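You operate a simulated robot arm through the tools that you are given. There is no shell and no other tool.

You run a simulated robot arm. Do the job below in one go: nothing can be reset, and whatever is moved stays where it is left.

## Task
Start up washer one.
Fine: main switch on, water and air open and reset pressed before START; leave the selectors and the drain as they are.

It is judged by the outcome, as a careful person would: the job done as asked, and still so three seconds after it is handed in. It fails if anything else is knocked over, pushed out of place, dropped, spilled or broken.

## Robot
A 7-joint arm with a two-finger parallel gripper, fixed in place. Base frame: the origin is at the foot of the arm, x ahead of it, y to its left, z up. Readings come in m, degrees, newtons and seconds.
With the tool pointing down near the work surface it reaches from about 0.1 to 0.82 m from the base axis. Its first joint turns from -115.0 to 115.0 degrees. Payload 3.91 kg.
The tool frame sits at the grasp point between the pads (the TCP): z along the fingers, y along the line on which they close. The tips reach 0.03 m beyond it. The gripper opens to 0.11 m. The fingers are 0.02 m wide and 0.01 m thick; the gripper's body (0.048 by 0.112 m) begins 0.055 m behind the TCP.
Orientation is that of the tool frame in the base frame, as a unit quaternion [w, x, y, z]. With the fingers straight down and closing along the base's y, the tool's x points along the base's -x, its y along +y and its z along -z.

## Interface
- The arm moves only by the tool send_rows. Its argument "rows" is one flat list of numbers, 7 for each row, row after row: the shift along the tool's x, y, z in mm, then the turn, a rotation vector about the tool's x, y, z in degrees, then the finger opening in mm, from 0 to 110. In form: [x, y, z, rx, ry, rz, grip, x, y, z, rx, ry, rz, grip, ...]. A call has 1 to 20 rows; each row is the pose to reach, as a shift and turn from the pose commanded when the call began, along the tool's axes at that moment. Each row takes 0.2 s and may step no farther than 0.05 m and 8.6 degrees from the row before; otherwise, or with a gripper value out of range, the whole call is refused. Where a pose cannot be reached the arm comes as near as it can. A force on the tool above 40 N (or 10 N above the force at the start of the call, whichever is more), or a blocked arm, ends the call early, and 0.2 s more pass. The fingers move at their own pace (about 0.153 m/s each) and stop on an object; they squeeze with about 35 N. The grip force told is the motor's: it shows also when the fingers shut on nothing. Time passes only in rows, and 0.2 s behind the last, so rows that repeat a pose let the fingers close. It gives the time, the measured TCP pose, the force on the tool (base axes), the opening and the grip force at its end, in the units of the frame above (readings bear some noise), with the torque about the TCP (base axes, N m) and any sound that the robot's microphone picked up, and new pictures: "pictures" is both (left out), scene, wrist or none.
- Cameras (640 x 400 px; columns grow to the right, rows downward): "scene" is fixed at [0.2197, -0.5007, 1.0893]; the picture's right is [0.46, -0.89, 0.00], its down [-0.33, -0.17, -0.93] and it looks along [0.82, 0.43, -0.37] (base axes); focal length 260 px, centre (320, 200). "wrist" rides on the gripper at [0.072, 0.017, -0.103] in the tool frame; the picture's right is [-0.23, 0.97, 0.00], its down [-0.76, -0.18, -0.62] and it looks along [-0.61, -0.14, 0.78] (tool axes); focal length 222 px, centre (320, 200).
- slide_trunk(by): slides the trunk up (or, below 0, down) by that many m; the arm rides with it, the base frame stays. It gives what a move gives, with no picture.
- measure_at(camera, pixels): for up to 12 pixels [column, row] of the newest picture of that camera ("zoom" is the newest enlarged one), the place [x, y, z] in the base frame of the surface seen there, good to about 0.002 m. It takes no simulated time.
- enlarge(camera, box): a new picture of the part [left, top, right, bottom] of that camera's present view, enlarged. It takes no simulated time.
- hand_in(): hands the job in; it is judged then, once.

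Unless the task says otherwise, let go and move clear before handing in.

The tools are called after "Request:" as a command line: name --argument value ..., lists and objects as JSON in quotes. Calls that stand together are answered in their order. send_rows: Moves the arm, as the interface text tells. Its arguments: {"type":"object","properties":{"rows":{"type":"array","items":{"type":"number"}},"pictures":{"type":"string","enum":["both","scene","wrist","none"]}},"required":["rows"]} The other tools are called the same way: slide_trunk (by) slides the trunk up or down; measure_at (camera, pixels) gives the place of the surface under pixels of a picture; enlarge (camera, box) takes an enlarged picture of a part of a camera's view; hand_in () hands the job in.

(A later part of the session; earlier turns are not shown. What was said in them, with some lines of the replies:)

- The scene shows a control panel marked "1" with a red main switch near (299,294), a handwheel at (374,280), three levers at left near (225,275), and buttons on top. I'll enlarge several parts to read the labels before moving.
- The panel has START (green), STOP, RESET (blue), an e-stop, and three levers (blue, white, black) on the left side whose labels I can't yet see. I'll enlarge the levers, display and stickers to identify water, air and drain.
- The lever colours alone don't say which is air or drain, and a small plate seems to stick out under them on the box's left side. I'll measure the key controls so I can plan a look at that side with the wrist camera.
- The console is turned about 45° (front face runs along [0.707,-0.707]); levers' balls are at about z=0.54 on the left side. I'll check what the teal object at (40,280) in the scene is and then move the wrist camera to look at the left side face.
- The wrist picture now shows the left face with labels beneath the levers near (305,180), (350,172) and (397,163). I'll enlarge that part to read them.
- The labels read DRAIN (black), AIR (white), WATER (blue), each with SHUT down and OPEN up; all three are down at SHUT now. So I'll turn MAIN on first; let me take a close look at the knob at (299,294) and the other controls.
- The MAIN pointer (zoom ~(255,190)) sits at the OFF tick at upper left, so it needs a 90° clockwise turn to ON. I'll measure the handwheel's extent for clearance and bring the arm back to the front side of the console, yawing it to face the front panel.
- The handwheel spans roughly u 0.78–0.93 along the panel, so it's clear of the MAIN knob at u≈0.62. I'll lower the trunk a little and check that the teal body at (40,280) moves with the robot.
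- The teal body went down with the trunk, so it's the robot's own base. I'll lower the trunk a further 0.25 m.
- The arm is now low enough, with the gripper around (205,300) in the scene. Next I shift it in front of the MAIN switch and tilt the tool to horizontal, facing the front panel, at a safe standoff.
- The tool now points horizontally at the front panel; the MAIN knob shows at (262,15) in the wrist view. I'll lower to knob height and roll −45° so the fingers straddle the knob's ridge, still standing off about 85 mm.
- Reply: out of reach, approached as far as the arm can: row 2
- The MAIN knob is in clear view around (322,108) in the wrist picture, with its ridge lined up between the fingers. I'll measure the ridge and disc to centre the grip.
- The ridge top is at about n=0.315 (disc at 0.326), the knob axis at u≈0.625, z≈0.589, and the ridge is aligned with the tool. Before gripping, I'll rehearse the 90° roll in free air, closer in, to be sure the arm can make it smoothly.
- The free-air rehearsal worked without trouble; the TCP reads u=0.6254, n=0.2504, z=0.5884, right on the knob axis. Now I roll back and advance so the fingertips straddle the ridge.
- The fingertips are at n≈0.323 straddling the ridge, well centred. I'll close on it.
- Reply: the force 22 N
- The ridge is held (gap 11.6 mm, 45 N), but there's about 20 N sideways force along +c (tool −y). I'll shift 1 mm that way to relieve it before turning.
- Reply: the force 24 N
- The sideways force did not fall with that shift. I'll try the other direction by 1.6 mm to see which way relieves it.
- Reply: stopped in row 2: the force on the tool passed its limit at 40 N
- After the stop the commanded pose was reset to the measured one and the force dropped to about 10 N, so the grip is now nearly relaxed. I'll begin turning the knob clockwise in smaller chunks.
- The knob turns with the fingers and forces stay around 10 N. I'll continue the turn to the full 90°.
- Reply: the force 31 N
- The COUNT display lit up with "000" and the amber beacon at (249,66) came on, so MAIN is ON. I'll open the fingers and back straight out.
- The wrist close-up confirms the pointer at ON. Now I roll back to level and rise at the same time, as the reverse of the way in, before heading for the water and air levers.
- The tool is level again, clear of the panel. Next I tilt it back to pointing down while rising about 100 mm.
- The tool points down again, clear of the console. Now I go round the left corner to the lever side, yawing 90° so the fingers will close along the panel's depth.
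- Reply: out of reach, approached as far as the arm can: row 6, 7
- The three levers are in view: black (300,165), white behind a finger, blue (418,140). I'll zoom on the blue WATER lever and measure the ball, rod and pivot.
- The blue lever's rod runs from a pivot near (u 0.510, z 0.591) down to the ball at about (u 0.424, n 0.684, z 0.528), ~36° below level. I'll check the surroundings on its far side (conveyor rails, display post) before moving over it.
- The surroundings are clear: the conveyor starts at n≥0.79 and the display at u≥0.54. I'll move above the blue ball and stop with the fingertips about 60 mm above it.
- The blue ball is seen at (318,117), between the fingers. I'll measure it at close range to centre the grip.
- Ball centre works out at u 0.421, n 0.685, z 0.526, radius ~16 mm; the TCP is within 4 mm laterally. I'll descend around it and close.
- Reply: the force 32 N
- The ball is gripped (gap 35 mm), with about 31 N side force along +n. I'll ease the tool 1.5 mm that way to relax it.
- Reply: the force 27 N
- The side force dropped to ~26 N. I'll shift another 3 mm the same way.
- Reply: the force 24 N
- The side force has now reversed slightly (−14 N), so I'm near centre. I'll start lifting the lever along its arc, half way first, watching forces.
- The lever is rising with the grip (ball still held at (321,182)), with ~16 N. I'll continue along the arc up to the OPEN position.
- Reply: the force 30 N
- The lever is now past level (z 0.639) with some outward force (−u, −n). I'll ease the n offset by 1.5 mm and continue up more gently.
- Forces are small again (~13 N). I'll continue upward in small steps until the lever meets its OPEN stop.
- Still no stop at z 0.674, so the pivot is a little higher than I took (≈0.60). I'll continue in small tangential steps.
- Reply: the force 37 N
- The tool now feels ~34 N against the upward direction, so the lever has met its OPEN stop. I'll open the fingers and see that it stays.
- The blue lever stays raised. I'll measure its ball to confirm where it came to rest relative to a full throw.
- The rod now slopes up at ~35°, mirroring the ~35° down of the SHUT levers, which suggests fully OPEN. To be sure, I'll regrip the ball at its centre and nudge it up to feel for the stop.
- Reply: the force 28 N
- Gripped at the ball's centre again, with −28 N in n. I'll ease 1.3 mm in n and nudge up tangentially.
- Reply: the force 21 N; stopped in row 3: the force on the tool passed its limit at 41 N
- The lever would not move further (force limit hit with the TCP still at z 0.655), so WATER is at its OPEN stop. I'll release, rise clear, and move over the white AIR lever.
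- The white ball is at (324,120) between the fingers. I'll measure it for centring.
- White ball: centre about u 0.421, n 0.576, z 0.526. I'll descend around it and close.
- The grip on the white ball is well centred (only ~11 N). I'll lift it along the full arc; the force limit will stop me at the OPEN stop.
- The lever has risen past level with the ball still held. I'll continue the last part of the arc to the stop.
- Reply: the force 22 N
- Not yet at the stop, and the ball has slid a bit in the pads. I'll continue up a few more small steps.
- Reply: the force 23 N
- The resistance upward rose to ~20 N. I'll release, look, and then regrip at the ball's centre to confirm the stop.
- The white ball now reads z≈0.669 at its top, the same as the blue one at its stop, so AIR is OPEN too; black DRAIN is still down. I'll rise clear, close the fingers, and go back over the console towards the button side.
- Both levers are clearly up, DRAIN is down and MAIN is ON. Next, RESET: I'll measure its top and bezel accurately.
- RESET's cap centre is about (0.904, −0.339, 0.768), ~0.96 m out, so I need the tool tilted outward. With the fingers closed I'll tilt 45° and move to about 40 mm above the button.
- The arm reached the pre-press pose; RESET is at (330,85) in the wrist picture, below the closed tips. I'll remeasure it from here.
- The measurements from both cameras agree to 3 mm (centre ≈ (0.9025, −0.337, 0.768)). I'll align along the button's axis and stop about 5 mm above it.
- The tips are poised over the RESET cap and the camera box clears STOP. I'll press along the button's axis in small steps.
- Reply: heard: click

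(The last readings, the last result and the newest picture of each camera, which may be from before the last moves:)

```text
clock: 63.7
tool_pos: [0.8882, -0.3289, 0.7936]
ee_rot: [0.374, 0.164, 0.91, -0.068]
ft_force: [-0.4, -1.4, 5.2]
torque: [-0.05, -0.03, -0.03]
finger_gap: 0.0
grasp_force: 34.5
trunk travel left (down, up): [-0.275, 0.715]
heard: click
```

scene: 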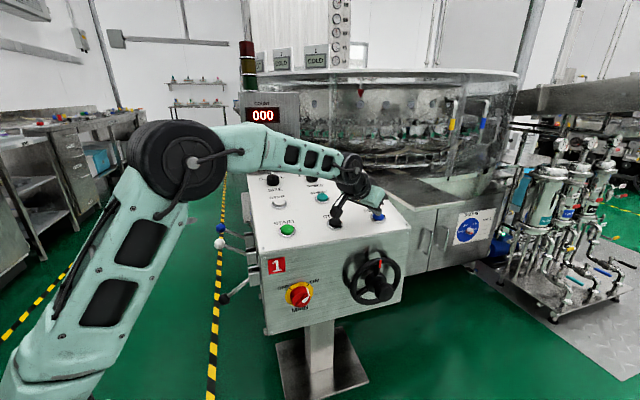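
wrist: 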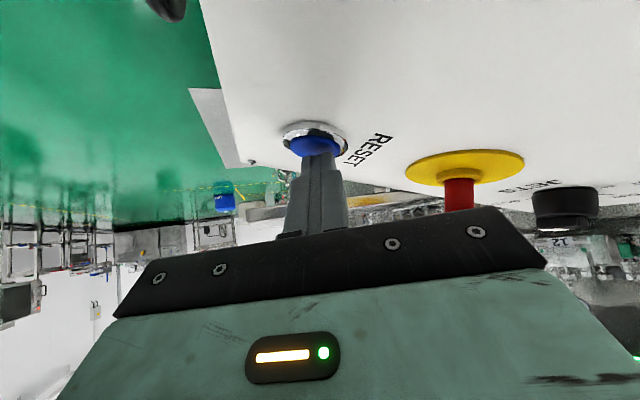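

A click was heard and the amber beacon went out, so RESET registered. I'll back off along the button's axis.

Request:
send_rows --rows '[-6, -2.5, -7.6, 0, 0, 0, 0, -18, -7.5, -22.8, 0, 0, 0, 0, -36, -15, -45.6, 0, 0, 0, 0, -54, -22.5, -68.4, 0, 0, 0, 0]' --pictures "both"

Request:
enlarge --camera "scene" --box '[235, 35, 315, 160]'

Request:
enlarge --camera "scene" --box '[262, 205, 318, 245]'

Request:
measure_at --camera "scene" --pixels '[[288, 228], [288, 229], [286, 228], [290, 228], [288, 231], [288, 226], [378, 215]]'

```text
clock: 64.7
tool_pos: [0.8731, -0.3465, 0.878]
ee_rot: [0.373, 0.163, 0.911, -0.068]
ft_force: [-0.8, 0.2, -0.3]
torque: [-0.01, 0.01, 0.01]
finger_gap: 0.0
grasp_force: 34.9
trunk travel left (down, up): [-0.275, 0.715]
```

scene: 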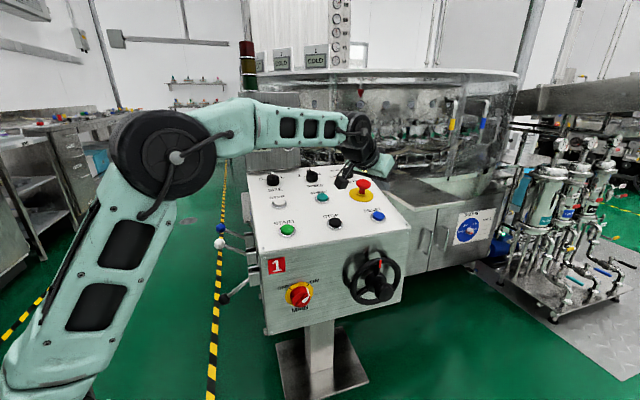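
wrist: 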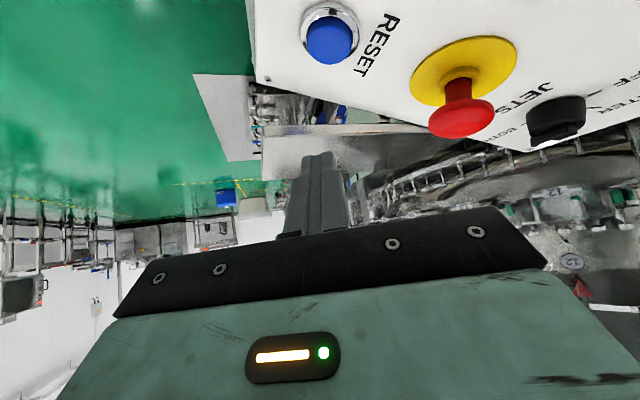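

```text
3.20 times, centred on (275, 98) of scene
```

zoom: 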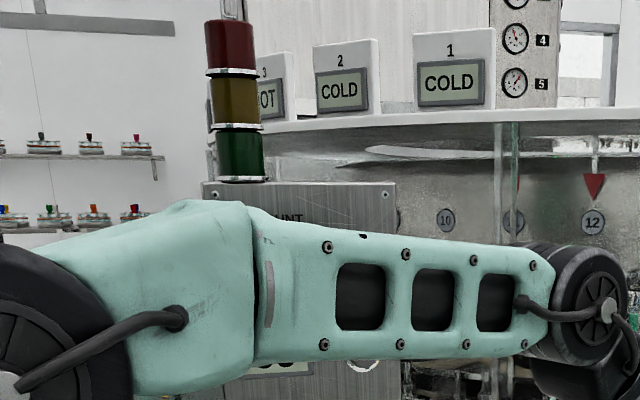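

```text
10.00 times, centred on (290, 225) of scene
```

zoom: 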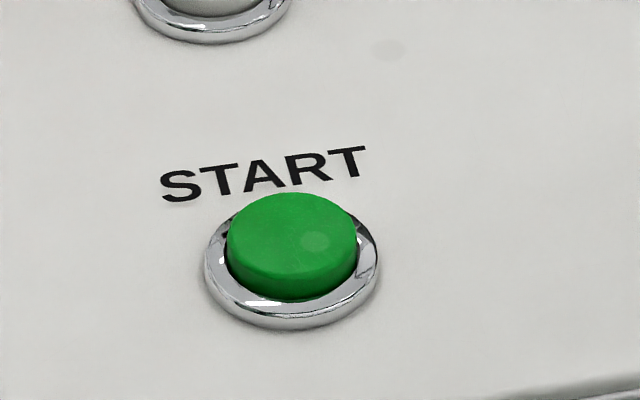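

```text
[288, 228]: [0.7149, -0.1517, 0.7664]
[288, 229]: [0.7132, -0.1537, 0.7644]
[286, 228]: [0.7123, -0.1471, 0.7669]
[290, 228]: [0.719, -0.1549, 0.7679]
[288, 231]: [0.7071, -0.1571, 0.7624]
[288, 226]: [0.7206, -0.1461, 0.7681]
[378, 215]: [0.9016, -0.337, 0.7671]
```

All beacon lamps are off now (fault cleared). START's cap centre is about (0.714, −0.150, 0.767); I'll bring the tool back to vertical above it.

Request:
send_rows --rows '[17.3, 16.1, -21.2, 0, 5.6, 0, 0, 34.5, 32.3, -42.3, 0, 11.2, 0, 0, 51.8, 48.4, -63.5, 0, 16.9, 0, 0, 69, 64.5, -84.7, 0, 22.5, 0, 0, 86.3, 80.6, -105.8, 0, 28.1, 0, 0, 103.6, 96.8, -127, 0, 33.7, 0, 0, 120.8, 112.9, -148.1, 0, 39.4, 0, 0, 138.1, 129, -169.3, 0, 45, 0, 0]' --pictures "both"

```text
clock: 66.5
tool_pos: [0.7111, -0.1476, 0.903]
ee_rot: [-0.004, 0.176, 0.984, 0.001]
ft_force: [-0.2, 0.1, -0.4]
torque: [0.01, 0.04, 0.04]
finger_gap: 0.0
grasp_force: 34.8
trunk travel left (down, up): [-0.275, 0.715]
```

scene: 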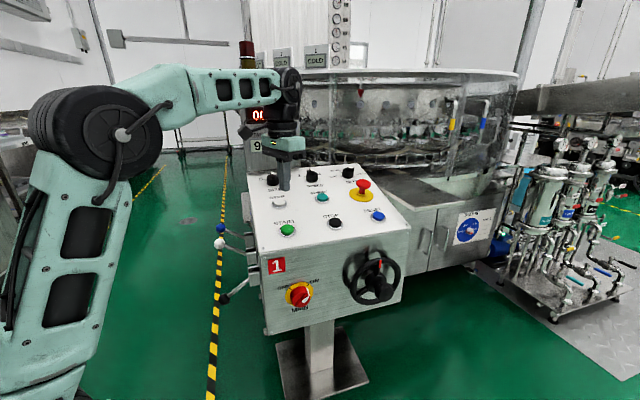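
wrist: 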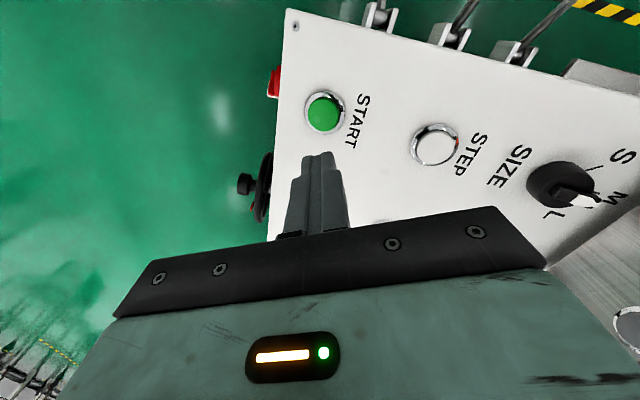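

The START button shows at (324,112) in the wrist view, under the closed tips. I'll measure it from here.

Request:
measure_at --camera "wrist" --pixels '[[324, 112], [324, 99], [324, 126], [310, 112], [339, 112]]'

```text
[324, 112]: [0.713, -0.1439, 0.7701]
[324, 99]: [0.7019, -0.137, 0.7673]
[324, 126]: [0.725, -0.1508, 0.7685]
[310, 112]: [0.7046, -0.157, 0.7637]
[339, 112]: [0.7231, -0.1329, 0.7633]
```

START centre is about (0.7134, −0.147, 0.769). I'll descend and press along its axis in small steps, listening for the click.

Request:
send_rows --rows '[0, -3.3, 45, 0, 0, 0, 0, 0, -3.3, 88, 0, 0, 0, 0, -0.7, -1.8, 93.8, 0, 0, 0, 0, -1.2, -0.8, 97.6, 0, 0, 0, 0, -1.5, 0, 100.5, 0, 0, 0, 0, -1.8, 0.7, 103.4, 0, 0, 0, 0, -2.2, 1.5, 106.3, 0, 0, 0, 0]' --pictures "both"

```text
clock: 68.1
tool_pos: [0.715, -0.1503, 0.7951]
ee_rot: [-0.002, 0.177, 0.984, 0.001]
ft_force: [-1.3, -0.4, 3.9]
torque: [-0.03, -0.01, -0.03]
finger_gap: 0.0001
grasp_force: 35.2
trunk travel left (down, up): [-0.275, 0.715]
heard: click
```

scene: 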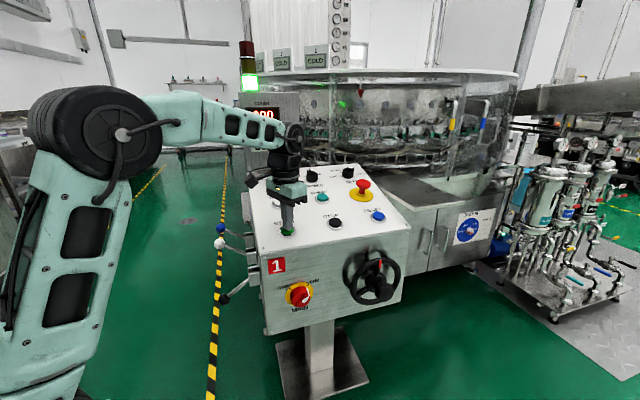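
wrist: 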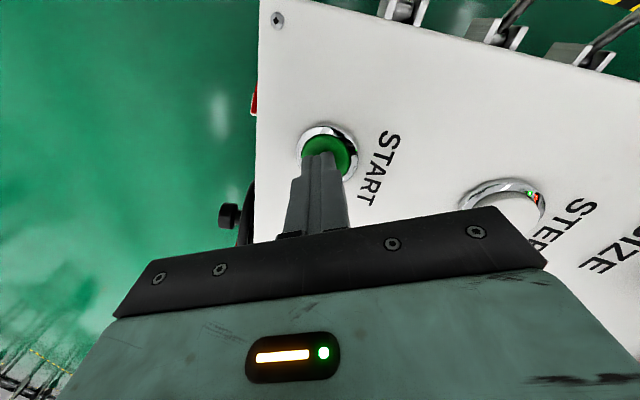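

A click was heard and the green beacon at (249,82) is lit, so the washer started. I'll lift off the button and move clear.

Request:
send_rows --rows '[1.2, -2.5, -9.6, 0, 0, 0, 0, 1.2, -2.5, -50, 0, 0, 0, 0, 1.2, -2.5, -95, 0, 0, 0, 0, 1.2, -2.5, -140, 0, 0, 0, 0, 45, -2.5, -150, 0, 0, 0, 0, 90, -2.5, -150, 0, 0, 0, 0, 135, -2.5, -150, 0, 0, 0, 0, 180, -2.5, -150, 0, 0, 0, 0, 225, -2.5, -150, 0, 0, 0, 0]' --pictures "both"

Request:
enlarge --camera "scene" --box '[190, 160, 430, 320]'

Request:
enlarge --camera "scene" --box '[225, 30, 325, 160]'

```text
clock: 70.1
tool_pos: [0.505, -0.0738, 0.9461]
ee_rot: [-0.004, 0.177, 0.984, 0.0]
ft_force: [-0.4, 0.2, -0.6]
torque: [0.0, 0.01, 0.02]
finger_gap: 0.0
grasp_force: 35.1
trunk travel left (down, up): [-0.275, 0.715]
```

scene: 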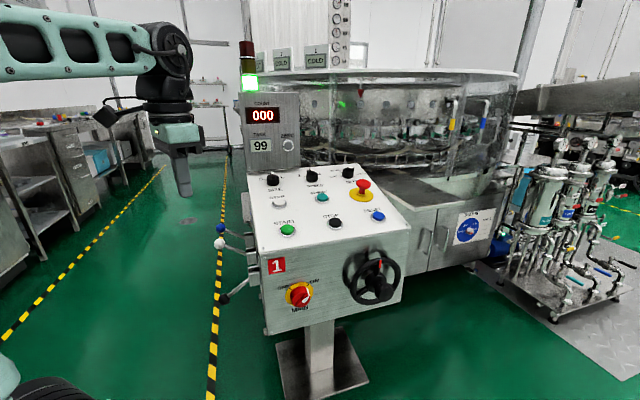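
wrist: 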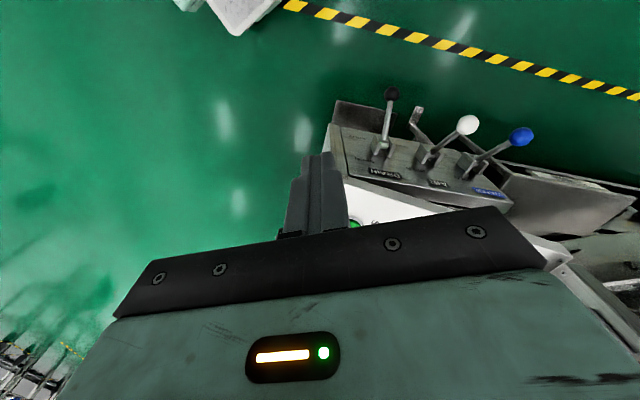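

```text
2.50 times, centred on (310, 240) of scene
```

zoom: 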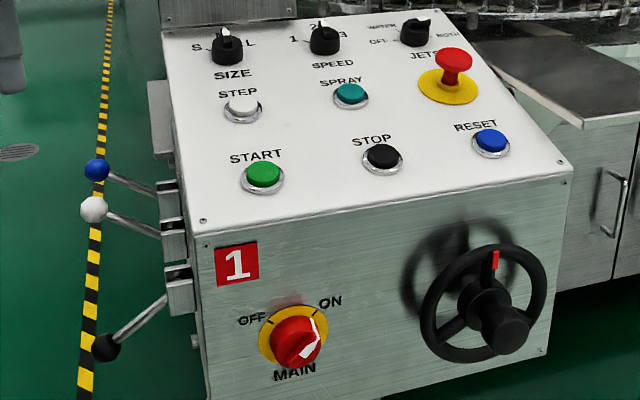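

```text
3.08 times, centred on (275, 95) of scene
```

zoom: 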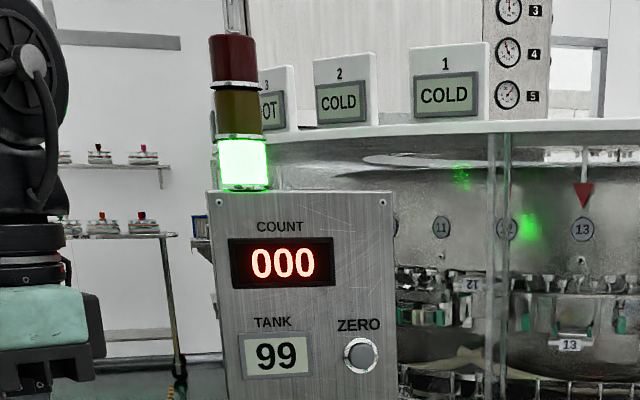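

The green lamp is on, the carousel is turning (12 → 13 at the pointer), and the selectors and DRAIN are unchanged. I'll wait a few seconds to see that it keeps running.

Request:
send_rows --rows '[0, 0, 0, 0, 0, 0, 0, 0, 0, 0, 0, 0, 0, 0, 0, 0, 0, 0, 0, 0, 0, 0, 0, 0, 0, 0, 0, 0, 0, 0, 0, 0, 0, 0, 0, 0, 0, 0, 0, 0, 0, 0, 0, 0, 0, 0, 0, 0, 0, 0, 0, 0, 0, 0, 0, 0, 0, 0, 0, 0, 0, 0, 0, 0, 0, 0, 0, 0, 0, 0, 0, 0, 0, 0, 0, 0, 0, 0, 0, 0, 0, 0, 0, 0, 0, 0, 0, 0, 0, 0, 0, 0, 0, 0, 0, 0, 0, 0, 0, 0, 0, 0, 0, 0, 0]' --pictures "scene"

Request:
enlarge --camera "scene" --box '[225, 30, 405, 160]'

```text
clock: 73.3
tool_pos: [0.5054, -0.074, 0.9458]
ee_rot: [-0.004, 0.178, 0.984, 0.0]
ft_force: [0.3, -0.2, 0.6]
torque: [0.01, 0.0, 0.01]
finger_gap: 0.0
grasp_force: 35.4
trunk travel left (down, up): [-0.275, 0.715]
```

scene: 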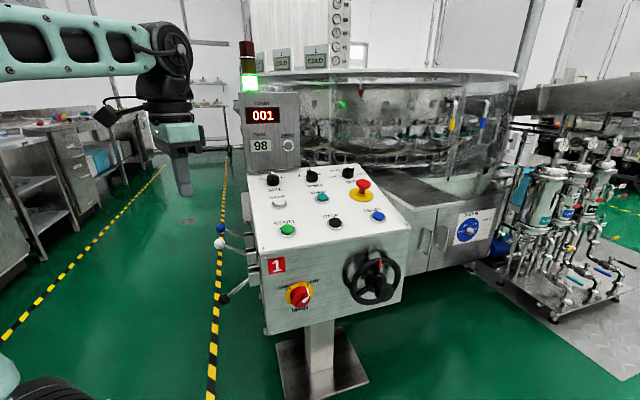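

```text
3.08 times, centred on (315, 95) of scene
```

zoom: 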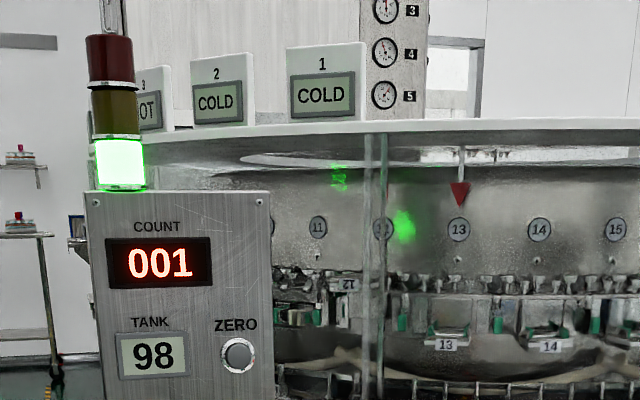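

The washer is running steadily: the green lamp is lit, COUNT went to 001 and TANK to 98. MAIN is on, WATER and AIR are open, DRAIN and the selectors are untouched, and the arm is clear, so I'm handing in.

Request:
hand_in

```text
The job is handed in.
```

Washer one is running. After START the green beacon came on and the carousel began to turn. COUNT went from 000 to 001, and TANK dropped from 99 to 98.

- **Main switch:** turned from OFF to ON; the display and the amber beacon came on.
- **Water and air:** both levers were lifted from SHUT to OPEN. I pushed WATER against its stop to check it; AIR came to rest at the same height.
- **Reset:** pressed with a click, and the amber beacon went out.
- **START:** pressed last, with a click.

The drain lever is still at SHUT and I did not touch the selectors. About 5 seconds after START the washer was still running, with the arm clear of the console, and I handed the job in then.
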